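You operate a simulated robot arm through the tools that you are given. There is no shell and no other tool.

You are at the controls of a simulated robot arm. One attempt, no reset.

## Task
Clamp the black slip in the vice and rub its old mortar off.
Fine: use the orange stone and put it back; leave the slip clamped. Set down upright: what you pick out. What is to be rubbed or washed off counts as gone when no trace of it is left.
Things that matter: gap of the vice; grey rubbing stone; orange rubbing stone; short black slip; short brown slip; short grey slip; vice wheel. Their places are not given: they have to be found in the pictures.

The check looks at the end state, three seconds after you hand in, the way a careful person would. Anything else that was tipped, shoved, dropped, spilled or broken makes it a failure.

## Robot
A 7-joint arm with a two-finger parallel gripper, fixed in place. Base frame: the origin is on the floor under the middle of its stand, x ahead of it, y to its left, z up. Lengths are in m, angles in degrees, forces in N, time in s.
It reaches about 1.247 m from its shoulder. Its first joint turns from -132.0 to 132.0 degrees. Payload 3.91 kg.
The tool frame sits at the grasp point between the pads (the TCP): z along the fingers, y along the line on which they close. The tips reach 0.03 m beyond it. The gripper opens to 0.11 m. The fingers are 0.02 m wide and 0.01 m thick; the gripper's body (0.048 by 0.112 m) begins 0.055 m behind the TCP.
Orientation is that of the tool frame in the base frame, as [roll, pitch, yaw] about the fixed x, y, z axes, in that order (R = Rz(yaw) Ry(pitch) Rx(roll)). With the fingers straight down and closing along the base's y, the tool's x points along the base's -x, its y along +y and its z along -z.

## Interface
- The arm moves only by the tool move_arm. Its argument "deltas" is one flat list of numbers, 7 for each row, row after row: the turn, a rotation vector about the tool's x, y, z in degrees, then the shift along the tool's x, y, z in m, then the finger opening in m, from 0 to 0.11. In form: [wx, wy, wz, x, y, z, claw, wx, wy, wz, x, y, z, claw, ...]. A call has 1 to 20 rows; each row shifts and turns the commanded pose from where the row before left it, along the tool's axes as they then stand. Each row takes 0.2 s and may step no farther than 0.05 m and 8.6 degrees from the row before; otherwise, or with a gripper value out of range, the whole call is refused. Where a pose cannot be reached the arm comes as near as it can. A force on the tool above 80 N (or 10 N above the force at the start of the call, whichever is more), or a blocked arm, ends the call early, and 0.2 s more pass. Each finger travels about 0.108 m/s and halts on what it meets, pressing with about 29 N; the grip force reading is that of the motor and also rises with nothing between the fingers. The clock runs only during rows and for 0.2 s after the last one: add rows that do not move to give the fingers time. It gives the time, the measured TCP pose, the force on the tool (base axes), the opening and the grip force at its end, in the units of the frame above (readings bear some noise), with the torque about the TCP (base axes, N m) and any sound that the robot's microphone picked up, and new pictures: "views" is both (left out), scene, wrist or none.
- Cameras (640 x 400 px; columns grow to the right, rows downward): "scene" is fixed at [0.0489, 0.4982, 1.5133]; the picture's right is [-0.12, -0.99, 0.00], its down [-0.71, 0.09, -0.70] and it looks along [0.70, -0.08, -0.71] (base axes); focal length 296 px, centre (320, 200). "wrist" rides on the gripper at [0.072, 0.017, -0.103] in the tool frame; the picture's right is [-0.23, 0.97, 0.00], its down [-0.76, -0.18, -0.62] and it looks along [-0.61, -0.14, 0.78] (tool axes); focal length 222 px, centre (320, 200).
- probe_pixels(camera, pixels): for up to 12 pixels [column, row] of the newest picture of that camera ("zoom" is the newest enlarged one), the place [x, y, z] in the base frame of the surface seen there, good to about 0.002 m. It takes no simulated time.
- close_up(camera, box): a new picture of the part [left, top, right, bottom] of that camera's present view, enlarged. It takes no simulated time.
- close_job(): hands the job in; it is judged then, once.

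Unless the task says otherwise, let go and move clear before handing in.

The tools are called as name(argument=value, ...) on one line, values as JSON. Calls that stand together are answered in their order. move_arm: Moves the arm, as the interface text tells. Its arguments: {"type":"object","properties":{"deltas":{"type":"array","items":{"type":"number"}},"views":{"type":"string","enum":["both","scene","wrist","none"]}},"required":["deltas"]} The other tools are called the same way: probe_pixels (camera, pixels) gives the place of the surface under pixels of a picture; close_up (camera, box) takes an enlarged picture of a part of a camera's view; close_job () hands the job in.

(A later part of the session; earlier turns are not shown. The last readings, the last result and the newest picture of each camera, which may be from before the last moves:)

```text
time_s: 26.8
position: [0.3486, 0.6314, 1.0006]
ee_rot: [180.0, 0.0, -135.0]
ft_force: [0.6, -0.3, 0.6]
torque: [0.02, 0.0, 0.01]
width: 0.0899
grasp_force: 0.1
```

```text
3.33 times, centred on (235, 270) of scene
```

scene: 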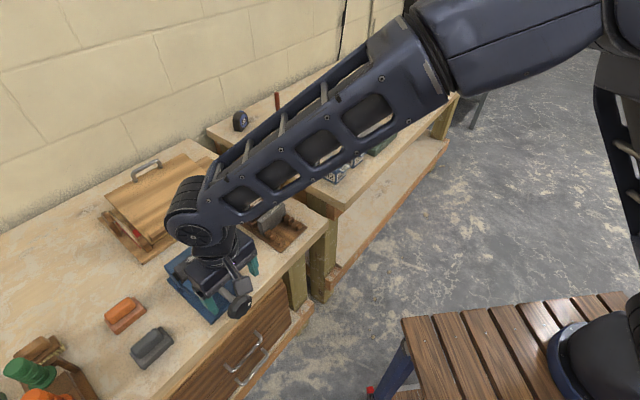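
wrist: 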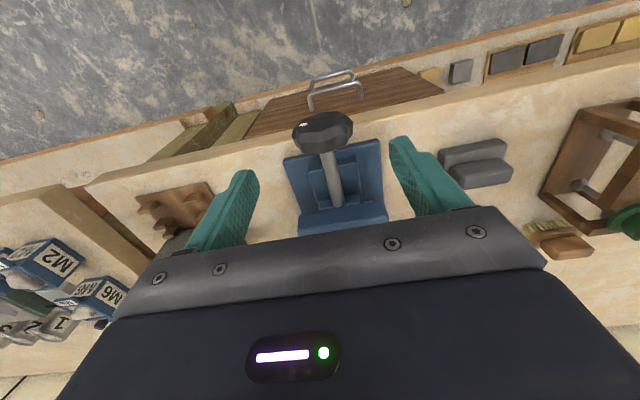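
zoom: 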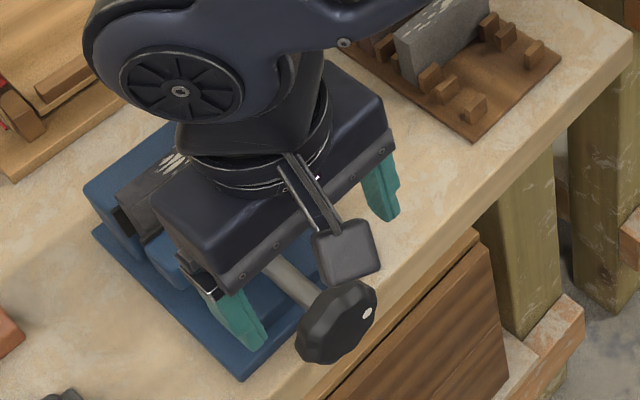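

The gripper is centred over the wheel. Before lowering, I'll check the clearance of the wrist housing over the slip and the wheel position relative to the fingers.

probe_pixels(camera="zoom", pixels=[[180, 90], [110, 110], [190, 140], [140, 115], [200, 165], [165, 195], [165, 165], [345, 255], [335, 325], [250, 345], [385, 215], [320, 240]])

close_up(camera="wrist", box=[220, 60, 440, 220])

```text
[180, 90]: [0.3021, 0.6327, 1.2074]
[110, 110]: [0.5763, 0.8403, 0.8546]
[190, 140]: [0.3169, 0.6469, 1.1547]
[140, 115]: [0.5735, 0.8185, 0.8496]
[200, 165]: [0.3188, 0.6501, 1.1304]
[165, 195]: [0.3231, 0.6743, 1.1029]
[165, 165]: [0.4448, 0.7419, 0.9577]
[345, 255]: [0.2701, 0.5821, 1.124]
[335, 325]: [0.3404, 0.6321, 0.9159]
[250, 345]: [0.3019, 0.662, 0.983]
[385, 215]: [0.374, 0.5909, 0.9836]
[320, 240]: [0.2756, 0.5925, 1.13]
```

```text
2.50 times, centred on (330, 140) of wrist
```

zoom: 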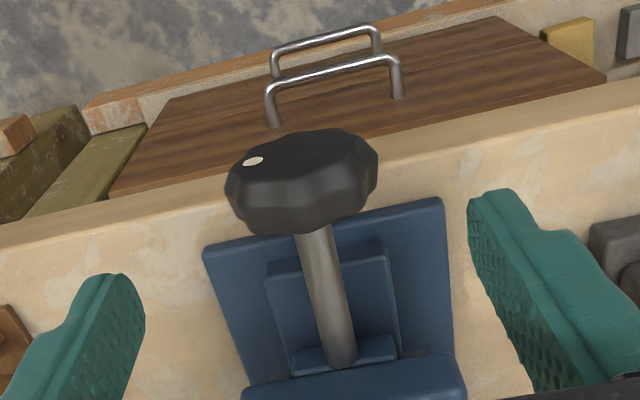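

probe_pixels(camera="zoom", pixels=[[230, 195], [376, 165], [300, 150], [253, 161], [290, 200], [300, 225], [360, 150], [340, 345], [320, 270], [138, 300], [475, 215], [300, 175]])

```text
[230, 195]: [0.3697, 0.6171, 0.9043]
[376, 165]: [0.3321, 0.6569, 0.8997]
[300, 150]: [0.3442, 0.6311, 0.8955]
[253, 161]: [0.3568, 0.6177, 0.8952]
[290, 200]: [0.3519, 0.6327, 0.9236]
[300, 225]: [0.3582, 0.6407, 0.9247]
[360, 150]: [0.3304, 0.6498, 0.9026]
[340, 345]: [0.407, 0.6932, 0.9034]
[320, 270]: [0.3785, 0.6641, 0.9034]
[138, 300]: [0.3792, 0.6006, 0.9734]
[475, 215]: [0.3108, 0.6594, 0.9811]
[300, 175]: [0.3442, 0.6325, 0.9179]
```

The wheel centre is within 1 mm of the finger midpoint, and the wrist housing will stay well above the slip. I'll lower around the wheel to z≈0.911 and close on it.

move_arm(deltas=[0, 0, 0, -0.002, 0.0005, 0.03, 0.09, 0, 0, 0, 0, 0, 0.03, 0.09, 0, 0, 0, 0, 0, 0.0296, 0.09, 0, 0, 0, 0, 0, 0, 0.08, 0, 0, 0, 0, 0, 0, 0.06, 0, 0, 0, 0, 0, 0, 0.04, 0, 0, 0, 0, 0, 0, 0.03, 0, 0, 0, 0, 0, 0, 0.03], views="both")

close_up(camera="scene", box=[160, 210, 310, 330])

```text
time_s: 28.6
position: [0.3515, 0.6326, 0.9096]
ee_rot: [-179.9, 0.0, -135.0]
ft_force: [5.0, -6.1, -4.5]
torque: [-0.11, -0.11, -0.06]
width: 0.0571
grasp_force: 45.0
```

scene: 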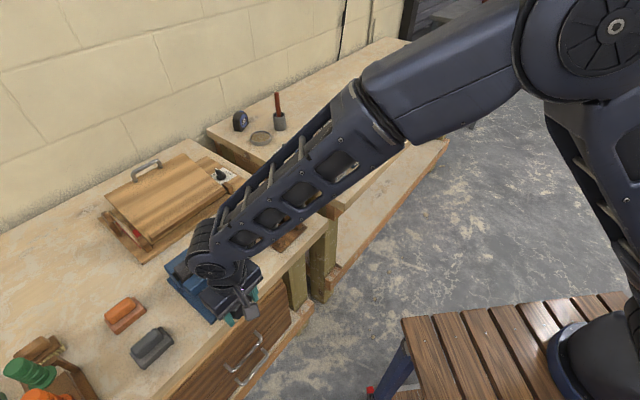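
wrist: 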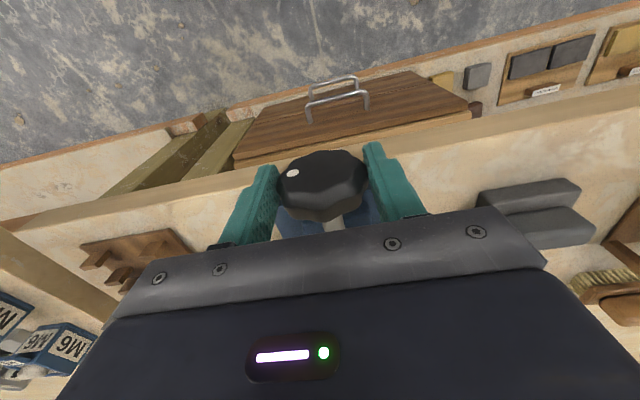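

```text
3.33 times, centred on (235, 270) of scene
```

zoom: 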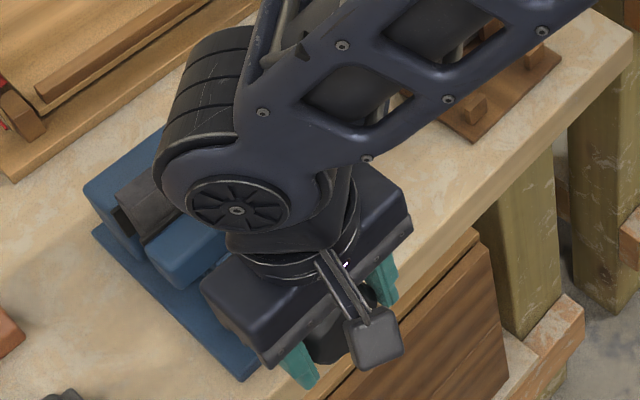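

The wheel is gripped (57 mm, 45 N). I'll turn it 15° clockwise as a test, pivoting about its axis, and read the torque.

move_arm(deltas=[-7.5, 0, 0, 0, -0.00196, 0, 0.03, -7.5, 0, 0, 0, -0.00196, 0, 0.03, 0, 0, 0, 0, 0, 0, 0.03], views="wrist")

close_up(camera="wrist", box=[220, 100, 440, 260])

```text
time_s: 29.4
position: [0.3536, 0.6315, 0.9107]
ee_rot: [165.0, 0.0, -135.0]
ft_force: [6.9, 4.3, -14.4]
torque: [-0.03, -0.1, 0.04]
width: 0.0569
grasp_force: 44.6
```

wrist: 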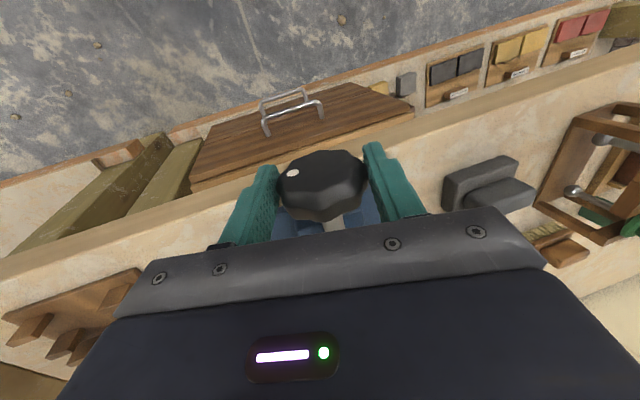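

```text
2.50 times, centred on (330, 180) of wrist
```

zoom: 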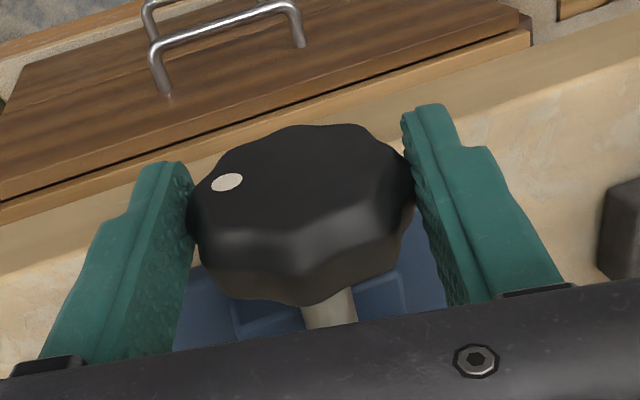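

The dot stayed fixed in the gripper's view, so the wheel turned with it, and the tool is being pulled toward the vice. I'll probe how far the wheel face advanced.

probe_pixels(camera="zoom", pixels=[[227, 182], [290, 150], [330, 180], [280, 200], [350, 150]])

```text
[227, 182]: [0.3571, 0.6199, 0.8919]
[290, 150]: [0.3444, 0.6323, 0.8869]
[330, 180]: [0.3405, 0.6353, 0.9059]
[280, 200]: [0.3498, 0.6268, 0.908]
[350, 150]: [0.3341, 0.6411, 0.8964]
```

The face advanced roughly 1 mm for 15°. I'll continue 30° more while following 0.5 mm per row toward the vice.

move_arm(deltas=[-7.5, 0, 0, -0.0005, -0.00196, 0, 0.03, -7.5, 0, 0, -0.0005, -0.00196, 0, 0.03, -7.5, 0, 0, -0.0005, -0.00196, 0, 0.03, -7.5, 0, 0, -0.0005, -0.00196, 0, 0.03, 0, 0, 0, 0, 0, 0, 0.03], views="wrist")

close_up(camera="wrist", box=[220, 100, 440, 260])

probe_pixels(camera="zoom", pixels=[[227, 182], [290, 150], [330, 180], [280, 200], [350, 150]])

```text
time_s: 30.6
position: [0.3592, 0.6272, 0.9071]
ee_rot: [134.9, -0.1, -135.1]
ft_force: [-4.8, 11.3, -19.2]
torque: [-0.25, 0.14, 0.01]
width: 0.0571
grasp_force: 44.8
```

wrist: 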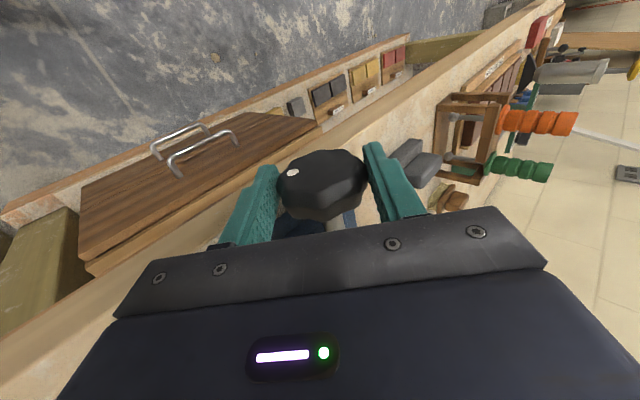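

```text
2.50 times, centred on (330, 180) of wrist
```

zoom: 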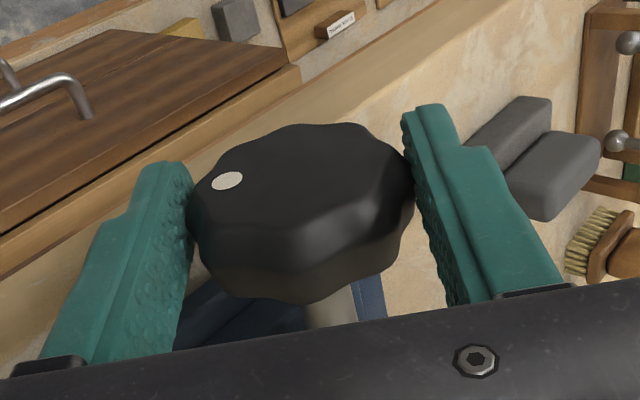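

```text
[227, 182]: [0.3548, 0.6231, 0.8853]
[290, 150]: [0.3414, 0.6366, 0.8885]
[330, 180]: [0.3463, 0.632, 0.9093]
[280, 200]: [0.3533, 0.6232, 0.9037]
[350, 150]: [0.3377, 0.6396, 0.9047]
```

Turning works (dot still fixed in grip); the wheel advances around 1 mm per 20–25°. I'll add another 22.5°, easing 1 mm along the fingers to relieve the ~20 N pull.

move_arm(deltas=[-7.5, 0, 0, -0.0003, -0.00196, 0.0005, 0.03, -7.5, 0, 0, -0.0003, -0.00196, 0.0005, 0.03, -7.5, 0, 0, -0.0003, -0.00196, 0, 0.03, 0, 0, 0, 0, 0, 0, 0.03], views="both")

close_up(camera="scene", box=[140, 210, 290, 330])

```text
time_s: 31.6
position: [0.362, 0.6253, 0.9024]
ee_rot: [112.4, -0.1, -135.0]
ft_force: [0.3, 4.1, -4.0]
torque: [-0.16, 0.12, 0.07]
width: 0.0572
grasp_force: 45.2
```

scene: 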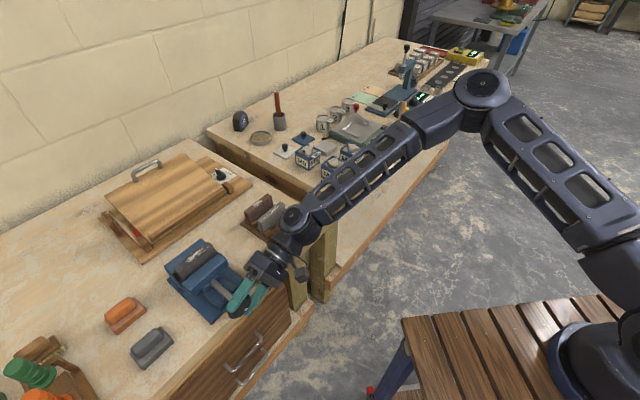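
wrist: 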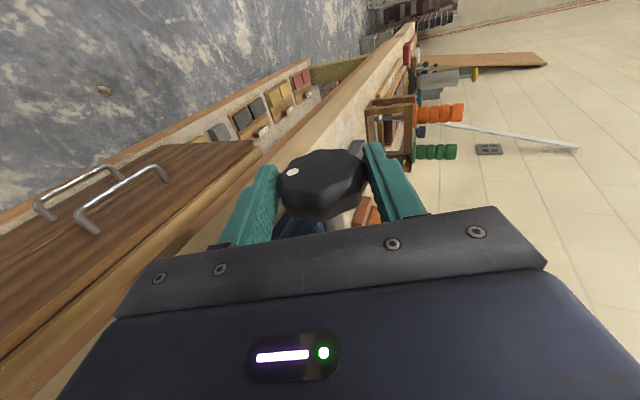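

```text
3.33 times, centred on (215, 270) of scene
```

zoom: 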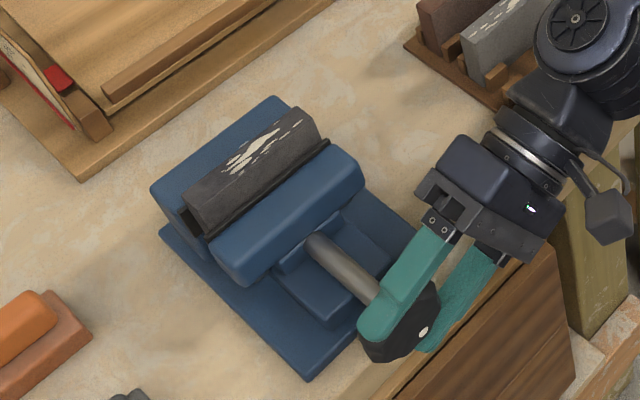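

The arm reaches 67.5° tilt, and the zoom shows the front jaw close to the slip. I'll probe the jaw and slip edges to see the remaining gap.

probe_pixels(camera="zoom", pixels=[[190, 185], [270, 135], [215, 240], [325, 140], [260, 190], [270, 205], [205, 222], [186, 215], [212, 205], [305, 110], [420, 335], [300, 175]])

close_up(camera="scene", box=[170, 235, 235, 290])

```text
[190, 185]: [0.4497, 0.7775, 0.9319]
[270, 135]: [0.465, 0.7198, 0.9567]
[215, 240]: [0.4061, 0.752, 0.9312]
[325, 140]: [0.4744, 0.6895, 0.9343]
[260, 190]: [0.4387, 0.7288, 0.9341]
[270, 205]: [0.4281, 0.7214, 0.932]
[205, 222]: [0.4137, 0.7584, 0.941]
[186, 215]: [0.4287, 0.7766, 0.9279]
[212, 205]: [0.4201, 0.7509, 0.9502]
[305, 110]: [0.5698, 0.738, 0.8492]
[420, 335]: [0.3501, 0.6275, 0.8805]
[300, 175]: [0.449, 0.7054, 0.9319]
```

```text
7.27 times, centred on (202, 262) of scene
```

zoom: 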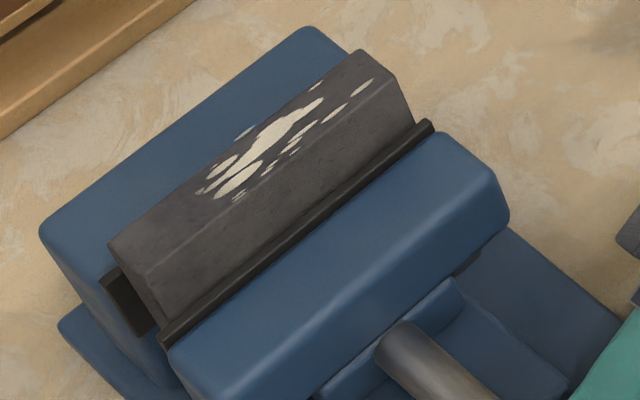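

The front jaw has moved about 3 mm for 67.5° (≈16 mm/turn), so about 240° remain. I'll open to 75 mm, swing back around the axis to +45°, shifted 3 mm toward the robot.

move_arm(deltas=[0, 0, 0, 0, 0, 0, 0.06, 0, 0, 0, 0.001, 0, 0, 0.075, 7.5, 0, 0, 0.0002, 0.00196, 0, 0.075, 7.5, 0, 0, 0.0002, 0.00196, -0.0005, 0.075, 7.5, 0, 0, 0.0002, 0.00196, -0.0005, 0.075, 7.5, 0, 0, 0.0002, 0.00196, 0, 0.075, 7.5, 0, 0, 0.0002, 0.00196, 0, 0.075, 7.5, 0, 0, 0.0002, 0.00196, 0, 0.075, 7.5, 0, 0, 0.0002, 0.00196, 0, 0.075, 7.5, 0, 0, 0.0002, 0.00196, 0, 0.075, 7.5, 0, 0, 0.0002, 0.00196, 0, 0.075, 0, 0, 0, 0, 0, 0, 0.075], views="both")

close_up(camera="wrist", box=[220, 100, 440, 260])

```text
time_s: 34.2
position: [0.351, 0.6322, 0.9139]
ee_rot: [-179.9, 0.0, -135.1]
ft_force: [0.5, -0.2, 0.4]
torque: [-0.03, -0.02, 0.01]
width: 0.0752
grasp_force: 0.1
```

scene: 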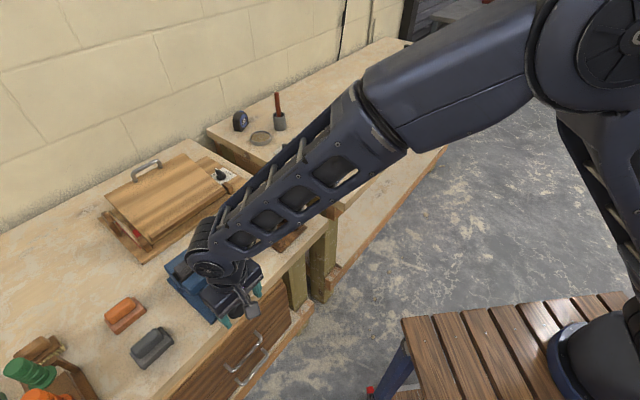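
wrist: 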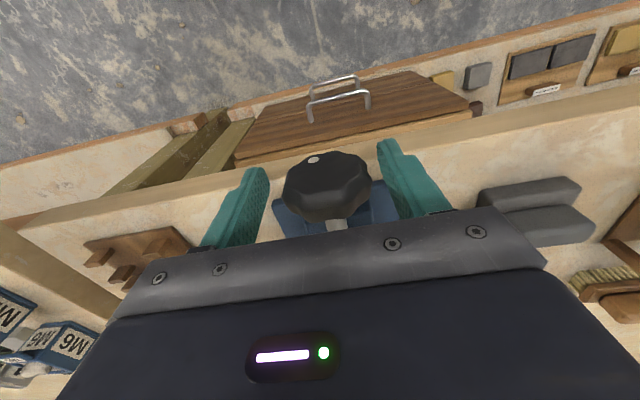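

```text
2.50 times, centred on (330, 180) of wrist
```

zoom: 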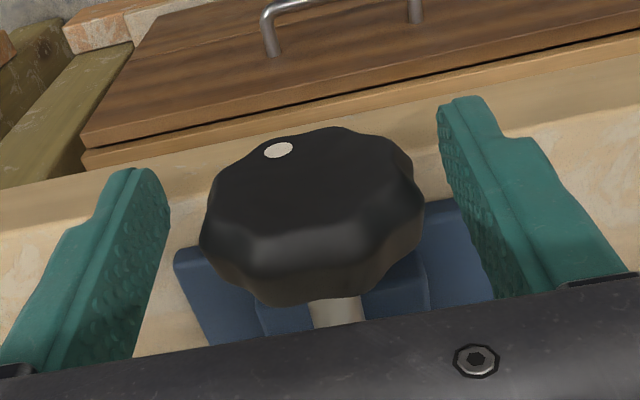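

The wheel held its position (dot now near (278,150) in the zoom, turned 67.5°). I'll keep swinging the open gripper to +45° on the other side to get a longer stroke.

move_arm(deltas=[7.5, 0, 0, 0, 0.00196, 0, 0.075, 7.5, 0, 0, 0, 0.00196, 0, 0.075, 7.5, 0, 0, 0, 0.00196, 0, 0.075, 7.5, 0, 0, 0, 0.00196, 0, 0.075, 7.5, 0, 0, 0, 0.00196, 0, 0.075, 7.5, 0, 0, 0, 0.00196, 0, 0.075, 0, 0, 0, 0, 0, 0, 0.075], views="both")

close_up(camera="wrist", box=[220, 100, 440, 260])

```text
time_s: 35.8
position: [0.3439, 0.64, 0.909]
ee_rot: [-134.8, -0.1, -135.0]
ft_force: [-0.5, 1.0, -0.2]
torque: [-0.03, 0.02, 0.02]
width: 0.075
grasp_force: 0.0
```

scene: 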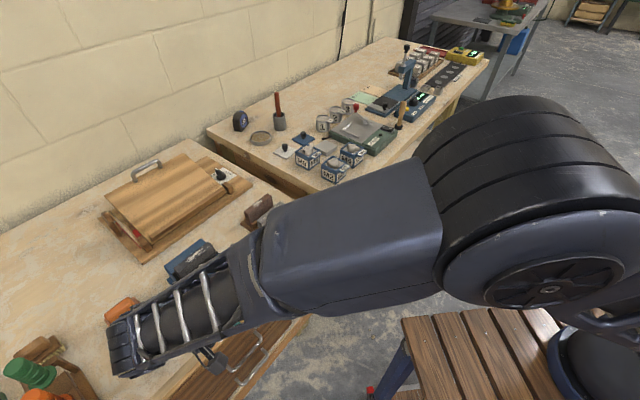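
wrist: 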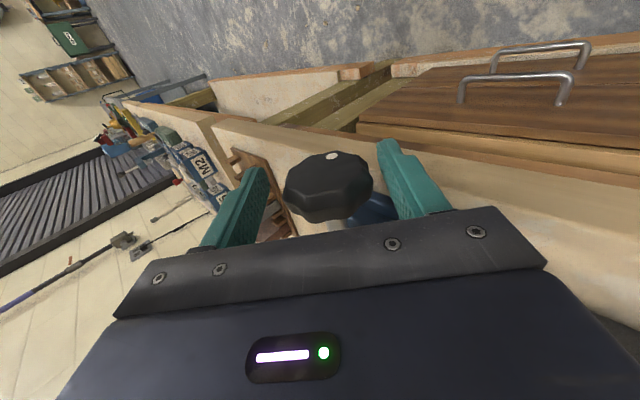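

```text
2.50 times, centred on (330, 180) of wrist
```

zoom: 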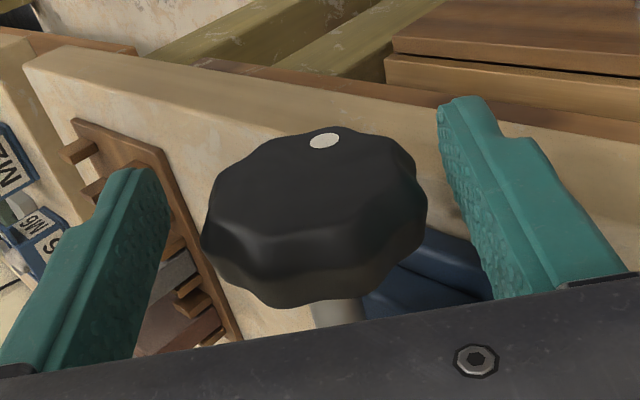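

At +45° the wheel sits about 2–3 mm toward the right finger in the zoom (wheel centre ~314 vs ~300 when centred). I'll shift 2 mm that way, close, and turn the first 45° of the stroke.

move_arm(deltas=[0, 0, 0, 0, 0.002, 0, 0.075, 0, 0, 0, 0, 0, 0, 0.05, 0, 0, 0, 0, 0, 0, 0.03, 0, 0, 0, 0, 0, 0, 0.03, -7.5, 0, 0, -0.00033, -0.00196, 0, 0.03, -7.5, 0, 0, -0.00033, -0.00196, 0, 0.03, -7.5, 0, 0, -0.00033, -0.00196, 0, 0.03, 0, 0, 0, 0, 0, 0, 0.03], views="wrist")

```text
time_s: 37.6
position: [0.3471, 0.638, 0.9102]
ee_rot: [-157.6, -0.1, -135.0]
ft_force: [1.1, 3.7, -3.4]
torque: [0.08, 0.04, 0.42]
width: 0.0569
grasp_force: 44.8
```

wrist: 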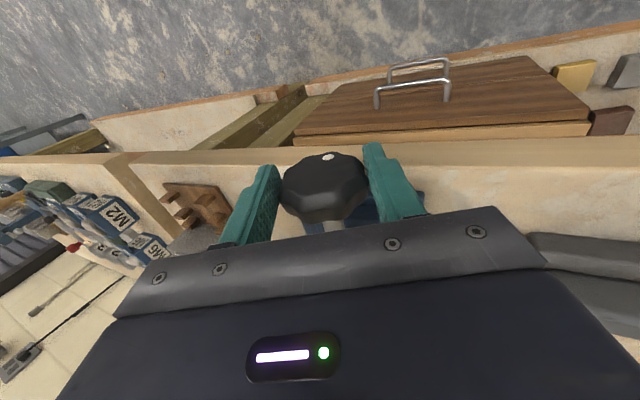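

Forces are low and the wheel is turning with the grip. I'll continue this stroke to about −60°.

move_arm(deltas=[-7.5, 0, 0, -0.00033, -0.00196, 0, 0.03, -7.5, 0, 0, -0.00033, -0.00196, 0, 0.03, -7.5, 0, 0, -0.00033, -0.00196, 0, 0.03, -7.5, 0, 0, -0.00033, -0.00196, 0, 0.03, -7.5, 0, 0, -0.00033, -0.00196, 0, 0.03, -7.5, 0, 0, -0.00033, -0.00196, 0, 0.03, -7.5, 0, 0, -0.00033, -0.00196, 0, 0.03, -7.5, 0, 0, -0.00033, -0.00196, 0.0003, 0.03, -7.5, 0, 0, -0.00033, -0.00196, 0.0003, 0.03, -7.5, 0, 0, -0.00033, -0.00196, 0.0003, 0.03, -7.5, 0, 0, -0.00033, -0.00196, 0, 0.03, 0, 0, 0, 0, 0, 0, 0.03], views="both")

close_up(camera="scene", box=[170, 235, 235, 290])

```text
time_s: 40.2
position: [0.3647, 0.6269, 0.9044]
ee_rot: [120.0, 0.1, -135.1]
ft_force: [24.6, -21.6, -15.0]
torque: [-0.41, -0.33, -0.66]
width: 0.0569
grasp_force: 45.1
```

scene: 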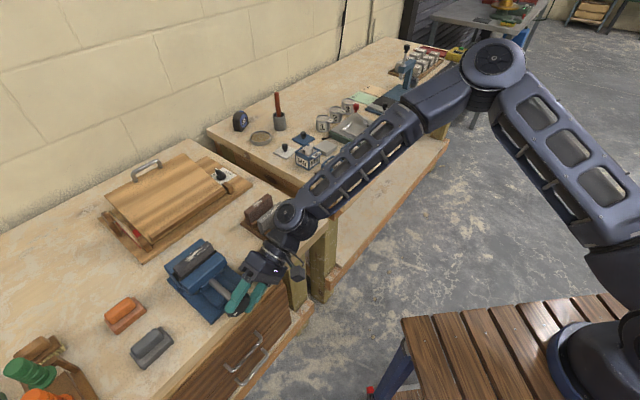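
wrist: 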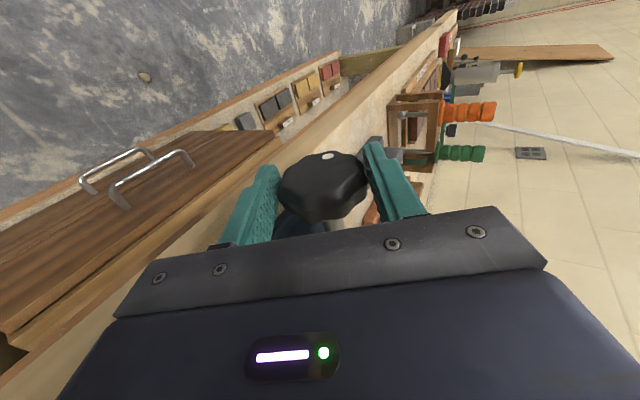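

```text
7.27 times, centred on (202, 262) of scene
```

zoom: 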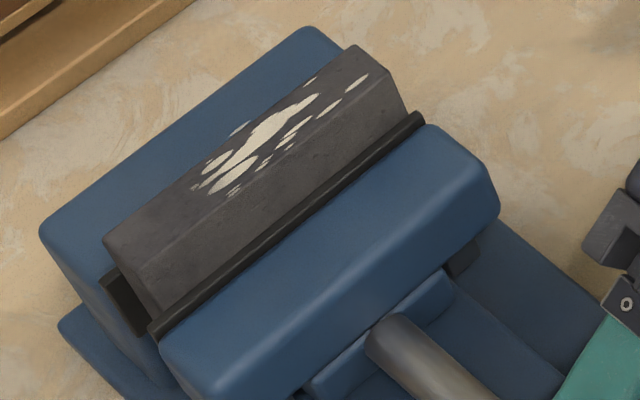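

The front jaw is now at the slip's front face and starting to push it. The sideways load (33 N) is pivot misalignment, so I'll release, read the free pose, and recentre.

move_arm(deltas=[0, 0, 0, 0, 0, 0, 0.06, 0, 0, 0, 0, 0, 0, 0.075, 0, 0, 0, 0, 0, 0, 0.075], views="wrist")

close_up(camera="wrist", box=[220, 100, 440, 260])

close_up(camera="scene", box=[205, 265, 275, 325])

```text
time_s: 41.0
position: [0.3614, 0.6274, 0.9053]
ee_rot: [120.1, 0.0, -135.0]
ft_force: [0.0, -0.4, 0.5]
torque: [0.0, 0.0, 0.0]
width: 0.0753
grasp_force: 0.1
```

wrist: 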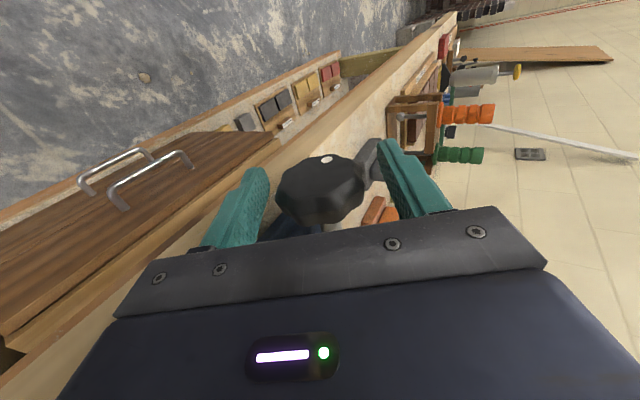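

```text
2.50 times, centred on (330, 180) of wrist
```

zoom: 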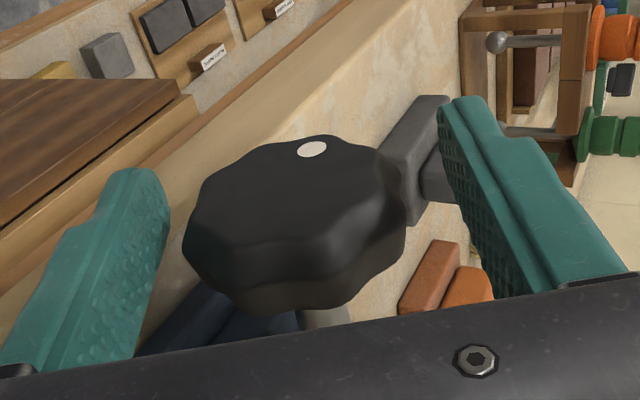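

```text
6.67 times, centred on (240, 295) of scene
```

zoom: 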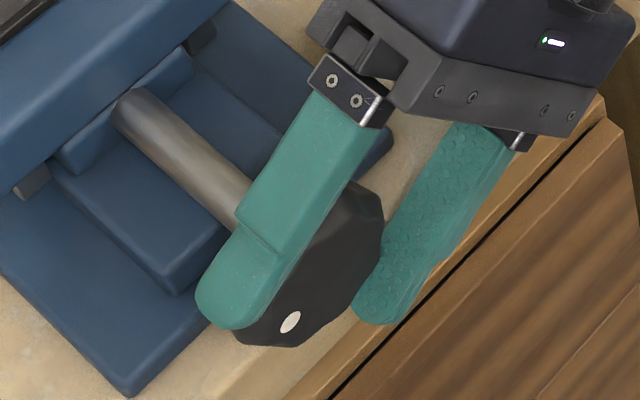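

The wheel is about 2 mm off toward the left finger at this tilt, consistent with an axis at x−y≈−0.283, z≈0.896. I'll recentre, back off 2 mm toward the robot, and swing back to +45°.

move_arm(deltas=[0, 0, 0, 0.002, -0.0022, 0, 0.075, 7.5, 0, 0, 0, 0.00196, 0, 0.075, 7.5, 0, 0, 0, 0.00196, 0, 0.075, 7.5, 0, 0, 0, 0.00196, 0, 0.075, 7.5, 0, 0, 0, 0.00196, 0, 0.075, 7.5, 0, 0, 0, 0.00196, 0, 0.075, 7.5, 0, 0, 0, 0.00196, 0, 0.075, 7.5, 0, 0, 0, 0.00196, 0, 0.075, 7.5, 0, 0, 0, 0.00196, 0, 0.075, 7.5, 0, 0, 0, 0.00196, 0, 0.075, 7.5, 0, 0, 0, 0.00196, 0, 0.075, 7.5, 0, 0, 0, 0.00196, 0, 0.075, 7.5, 0, 0, 0, 0.00196, 0, 0.075, 7.5, 0, 0, 0, 0.00196, 0, 0.075, 7.5, 0, 0, 0, 0.00196, 0, 0.075, 7.5, 0, 0, 0, 0.00196, 0, 0.075, 0, 0, 0, 0, 0, 0, 0.075], views="wrist")

close_up(camera="wrist", box=[220, 100, 440, 260])

```text
time_s: 44.6
position: [0.3438, 0.6427, 0.9081]
ee_rot: [-127.4, 0.0, -135.0]
ft_force: [0.6, 0.3, 0.6]
torque: [0.0, 0.01, -0.01]
width: 0.0749
grasp_force: 0.1
```

wrist: 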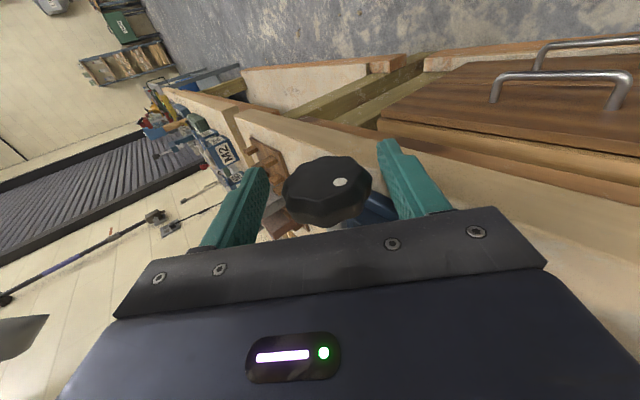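

```text
2.50 times, centred on (330, 180) of wrist
```

zoom: 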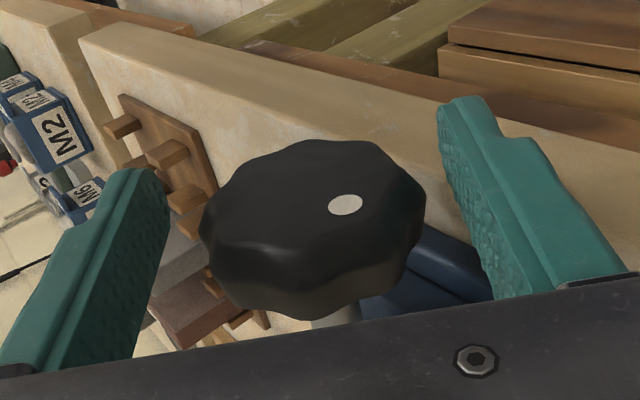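

The swing went fine (tilt +52.5°, dot turned further). Finger-to-axis geometry suggests the axis is ~2 mm right and 3 mm further along the fingers, so I'll correct that, close, and turn 45°.

move_arm(deltas=[0, 0, 0, 0, 0.002, 0.003, 0.075, 0, 0, 0, 0, 0, 0, 0.05, 0, 0, 0, 0, 0, 0, 0.03, 0, 0, 0, 0, 0, 0, 0.03, -7.5, 0, 0, -0.00033, -0.00196, 0, 0.03, -7.5, 0, 0, -0.00033, -0.00196, 0, 0.03, -7.5, 0, 0, -0.00033, -0.00196, 0, 0.03, -7.5, 0, 0, -0.00033, -0.00196, 0, 0.03, -7.5, 0, 0, -0.00033, -0.00196, 0, 0.03, -7.5, 0, 0, -0.00033, -0.00196, 0, 0.03, 0, 0, 0, 0, 0, 0, 0.03], views="both")

close_up(camera="scene", box=[160, 215, 270, 320])

```text
time_s: 47.0
position: [0.3515, 0.6369, 0.9085]
ee_rot: [-172.5, -0.1, -134.9]
ft_force: [-7.0, 16.5, -23.2]
torque: [0.1, 0.22, 0.24]
width: 0.0569
grasp_force: 45.1
```

scene: 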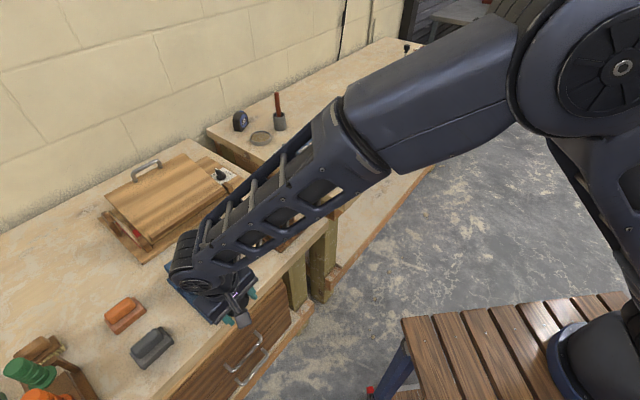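
wrist: 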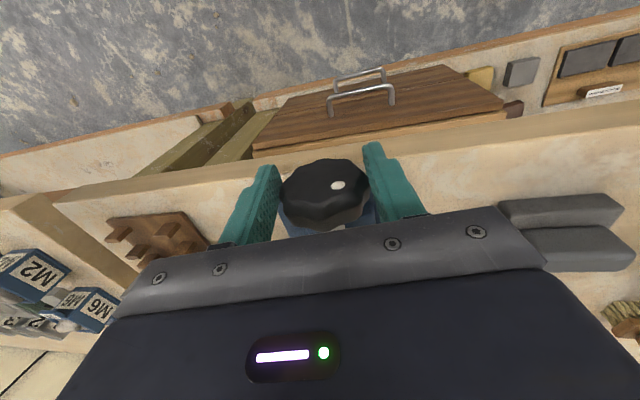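

```text
3.81 times, centred on (215, 268) of scene
```

zoom: 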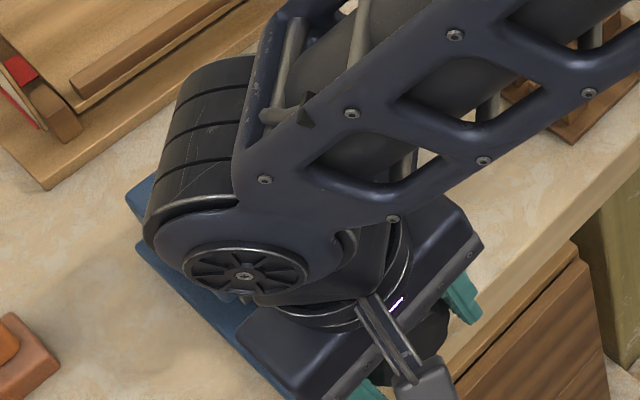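

Turning continues; about 29 N of misalignment load built up, so I'll open and re-close in place to relieve it, then turn 30° more.

move_arm(deltas=[0, 0, 0, 0, 0, 0, 0.065, 0, 0, 0, 0, 0, 0, 0.065, 0, 0, 0, 0, 0, 0, 0.05, 0, 0, 0, 0, 0, 0, 0.03, 0, 0, 0, 0, 0, 0, 0.03], views="wrist")

```text
time_s: 48.2
position: [0.3519, 0.6368, 0.9093]
ee_rot: [-172.6, 0.0, -134.9]
ft_force: [-9.3, 16.0, -1.5]
torque: [0.3, 0.04, 0.19]
width: 0.0571
grasp_force: 45.0
```

wrist: 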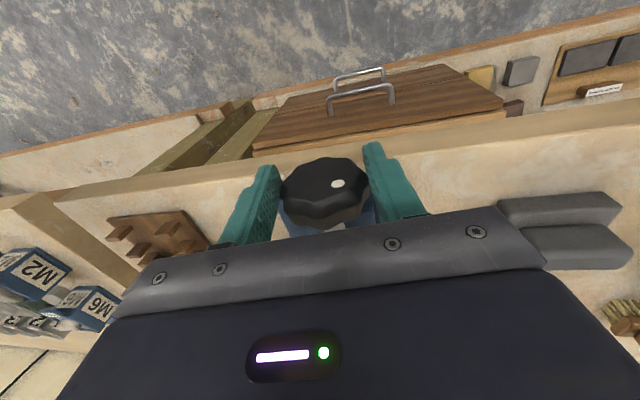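

Axial load cleared; a −u load of 18 N remains, so I'll nudge 1 mm that way and turn 30° more, watching the torque.

move_arm(deltas=[0, 0, 0, 0, 0.0008, 0, 0.03, -7.5, 0, 0, -0.00033, -0.00196, 0, 0.03, -7.5, 0, 0, -0.00033, -0.00196, 0.0002, 0.03, -7.5, 0, 0, -0.00033, -0.00196, 0.0002, 0.03, -7.5, 0, 0, -0.00033, -0.00196, 0.0002, 0.03, 0, 0, 0, 0, 0, 0, 0.03], views="both")

close_up(camera="scene", box=[160, 215, 270, 320])

```text
time_s: 49.6
position: [0.3568, 0.6333, 0.9083]
ee_rot: [157.3, 0.0, -135.0]
ft_force: [-15.1, 12.1, 16.5]
torque: [0.01, 0.19, 0.06]
width: 0.0567
grasp_force: 45.2
```

scene: 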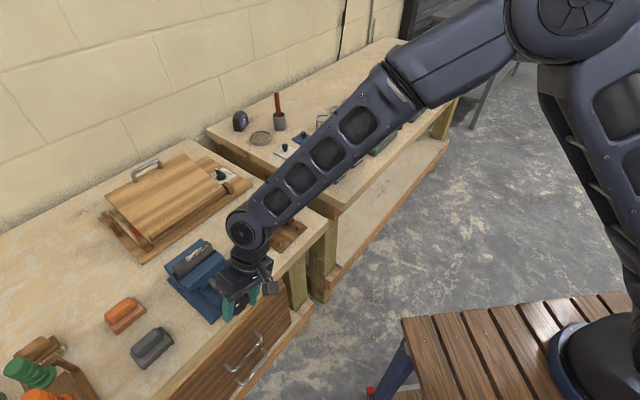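
wrist: 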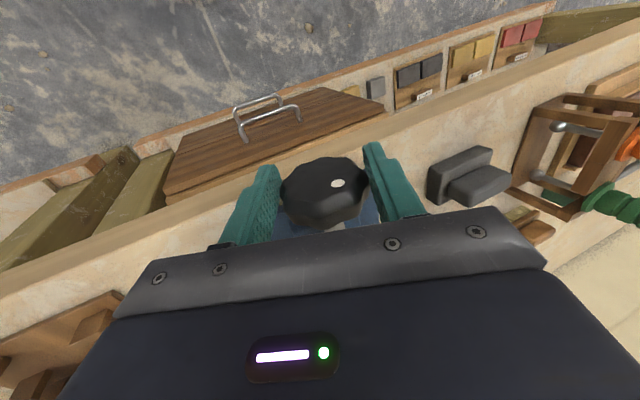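

```text
3.81 times, centred on (215, 268) of scene
```

zoom: 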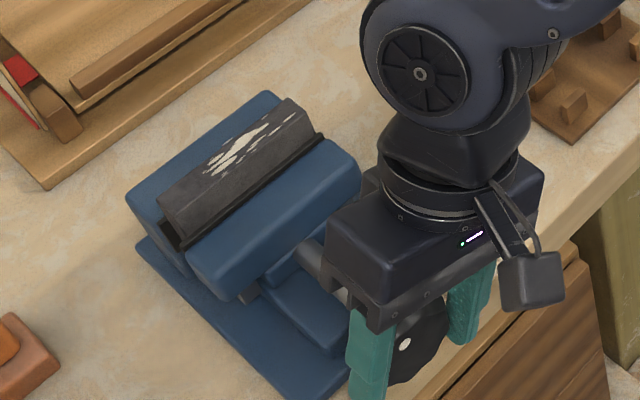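

A dark sliver of rear gap remains at zoom (172,238). I'll magnify and measure it.

close_up(camera="scene", box=[175, 235, 235, 290])

```text
7.27 times, centred on (205, 262) of scene
```

zoom: 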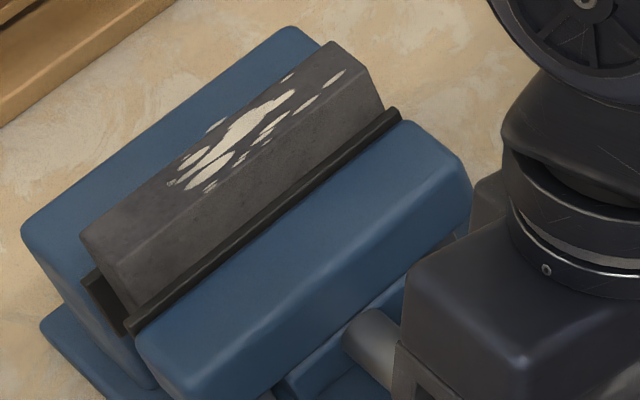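

probe_pixels(camera="zoom", pixels=[[85, 240], [110, 265], [90, 275], [105, 300], [130, 322], [137, 330], [150, 345], [395, 110], [330, 45], [375, 75], [115, 320], [402, 122]])

```text
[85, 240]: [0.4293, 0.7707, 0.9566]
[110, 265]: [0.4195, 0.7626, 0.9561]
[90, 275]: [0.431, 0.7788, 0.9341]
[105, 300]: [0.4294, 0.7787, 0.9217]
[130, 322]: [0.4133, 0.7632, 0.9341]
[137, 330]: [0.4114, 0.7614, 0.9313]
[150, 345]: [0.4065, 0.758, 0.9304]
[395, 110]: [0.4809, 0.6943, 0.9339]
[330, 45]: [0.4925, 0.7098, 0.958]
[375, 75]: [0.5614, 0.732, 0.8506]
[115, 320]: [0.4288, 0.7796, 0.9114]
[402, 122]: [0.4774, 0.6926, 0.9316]
```

About 4.5 mm of closing remains (~100°). I'll nudge 1 mm to relieve the side load and turn on to −60°.

move_arm(deltas=[0, 0, 0, 0, 0.001, 0, 0.03, -7.5, 0, 0, -0.00033, -0.00196, 0, 0.03, -7.5, 0, 0, -0.00033, -0.00196, 0.0, 0.03, -7.5, 0, 0, -0.00033, -0.00196, 0.0, 0.03, -7.5, 0, 0, -0.00033, -0.00196, 0.0, 0.03, -7.5, 0, 0, -0.00033, -0.00196, 0.0, 0.03, 0, 0, 0, 0, 0, 0, 0.03], views="none")

```text
time_s: 51.2
position: [0.3625, 0.6275, 0.9033]
ee_rot: [119.9, 0.0, -134.9]
ft_force: [-22.8, 4.7, 8.0]
torque: [-0.44, -0.11, 0.05]
width: 0.0567
grasp_force: 44.9
```

Good, 37.5° more turned. I'll release, and check the pose and picture before swinging back.

move_arm(deltas=[0, 0, 0, 0, 0, 0, 0.06, 0, 0, 0, 0.001, 0, 0, 0.072, 0, 0, 0, 0, 0, 0, 0.072], views="both")

close_up(camera="wrist", box=[220, 100, 440, 260])

close_up(camera="scene", box=[160, 235, 270, 325])

```text
time_s: 52.0
position: [0.3644, 0.6276, 0.9024]
ee_rot: [119.9, 0.0, -135.0]
ft_force: [-0.6, -1.0, 0.0]
torque: [-0.01, 0.01, 0.01]
width: 0.0719
grasp_force: 0.0
```

scene: 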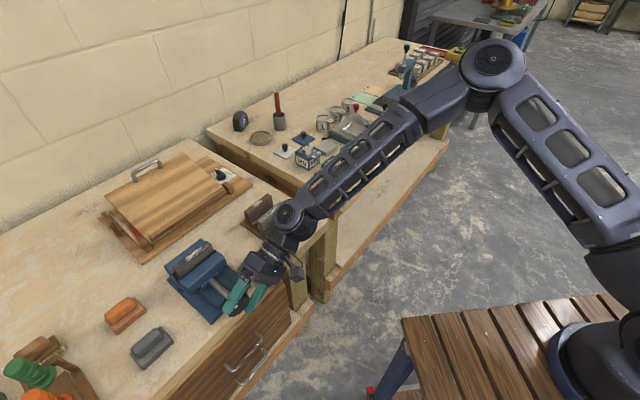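
wrist: 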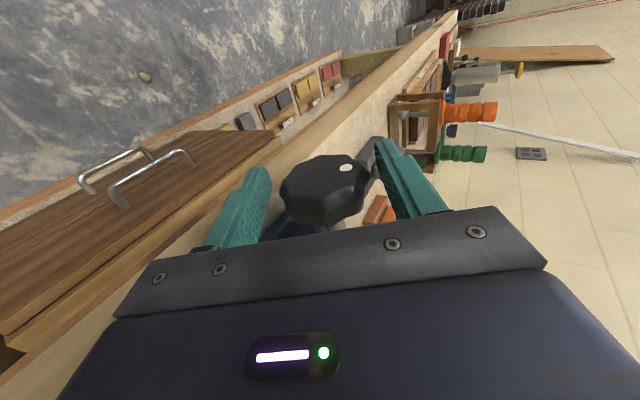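

```text
2.50 times, centred on (330, 180) of wrist
```

zoom: 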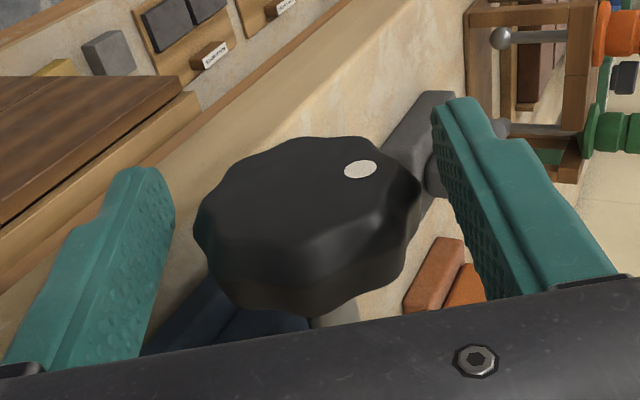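

```text
4.44 times, centred on (215, 280) of scene
```

zoom: 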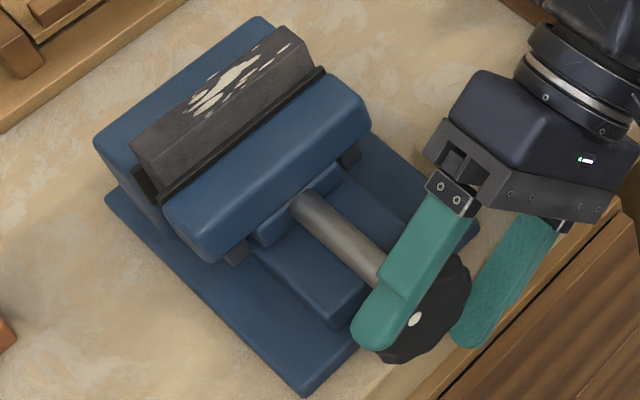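

The dot moved relative to the fingers, from about (342,210) to (362,168) in zoom, so the grip slipped on the wheel during the last turn. I'll check how the jaws and slip stand.

close_up(camera="scene", box=[175, 235, 235, 290])

probe_pixels(camera="zoom", pixels=[[82, 235], [328, 42], [85, 278], [100, 300], [115, 320], [125, 325], [392, 110], [132, 325], [105, 262], [360, 60], [95, 270], [300, 65]])

```text
7.27 times, centred on (205, 262) of scene
```

zoom: 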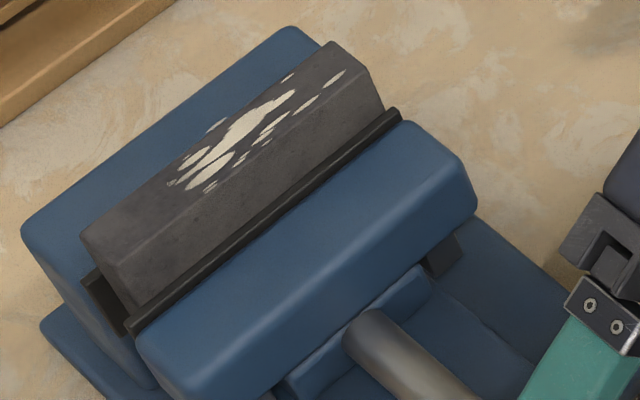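

```text
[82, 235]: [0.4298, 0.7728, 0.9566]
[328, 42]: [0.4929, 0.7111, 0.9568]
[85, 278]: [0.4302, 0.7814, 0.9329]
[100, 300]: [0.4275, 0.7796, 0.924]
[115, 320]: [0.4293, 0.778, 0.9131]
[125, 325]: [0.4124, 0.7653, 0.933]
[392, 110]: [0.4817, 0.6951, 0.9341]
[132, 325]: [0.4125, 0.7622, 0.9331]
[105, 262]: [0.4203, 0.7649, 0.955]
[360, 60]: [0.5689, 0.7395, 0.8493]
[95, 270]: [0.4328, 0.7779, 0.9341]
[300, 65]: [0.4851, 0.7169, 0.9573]
```

The jaw picture is unchanged from before the last 37°, so the wheel stopped there: either the slip is clamped or something resists. I'll swing upright, lift off and look straight down into the vice with the wrist camera.

move_arm(deltas=[7.5, 0, 0, 0, 0.00196, 0, 0.075, 7.5, 0, 0, 0, 0.00196, 0, 0.075, 7.5, 0, 0, 0, 0.00196, 0, 0.075, 7.5, 0, 0, 0, 0.00196, 0, 0.075, 7.5, 0, 0, 0, 0.00196, 0, 0.075, 7.5, 0, 0, 0, 0.00196, 0, 0.075, 7.5, 0, 0, 0, 0.00196, 0, 0.075, 7.5, 0, 0, 0, 0.00196, 0, 0.075, 0, 0, 0, 0, 0, 0, 0.085, 0, 0, 0, 0, 0, -0.04, 0.085, 0, 0, 0, 0, 0, -0.045, 0.085, 0, 0, 0, 0, 0, -0.045, 0.085, 0, 0, 0, 0, 0, -0.045, 0.085, 0, 0, 0, -0.044, 0, 0, 0.085, 0, 0, 0, -0.044, 0, 0, 0.085, 0, 0, 0, -0.044, 0, 0, 0.085, 0, 0, 0, -0.044, 0, 0, 0.085, 0, 0, 0, -0.044, 0, 0, 0.085, 0, 0, 0, 0, 0, 0, 0.085], views="wrist")

close_up(camera="wrist", box=[220, 0, 440, 170])

```text
time_s: 56.0
position: [0.5103, 0.7917, 1.0877]
ee_rot: [-180.0, 0.0, -135.1]
ft_force: [-0.6, -0.6, 0.4]
torque: [0.06, 0.03, 0.02]
width: 0.085
grasp_force: 0.1
```

wrist: 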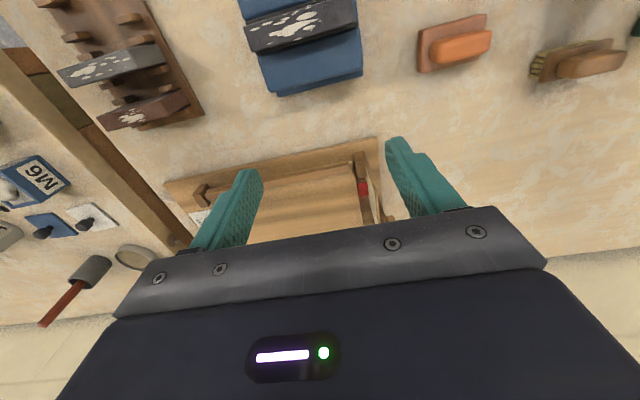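

```text
2.35 times, centred on (330, 85) of wrist
```

zoom: 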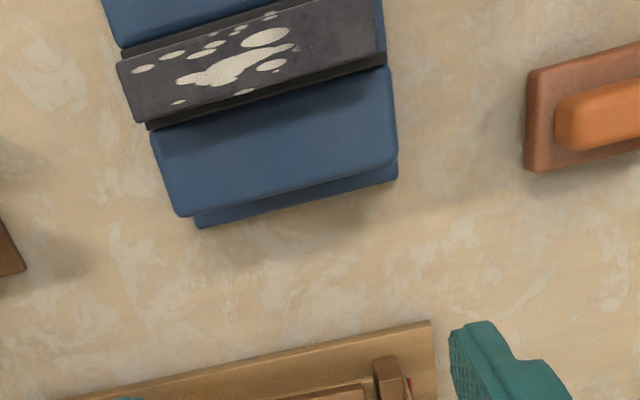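

From straight above, the slip's rear edge meets the rear liner with no visible gap. I'll magnify and probe to confirm the clamp.

close_up(camera="wrist", box=[235, 0, 375, 70])

```text
4.57 times, centred on (305, 35) of wrist
```

zoom: 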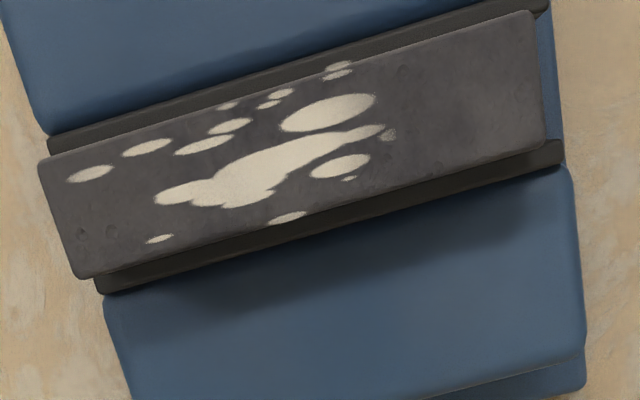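

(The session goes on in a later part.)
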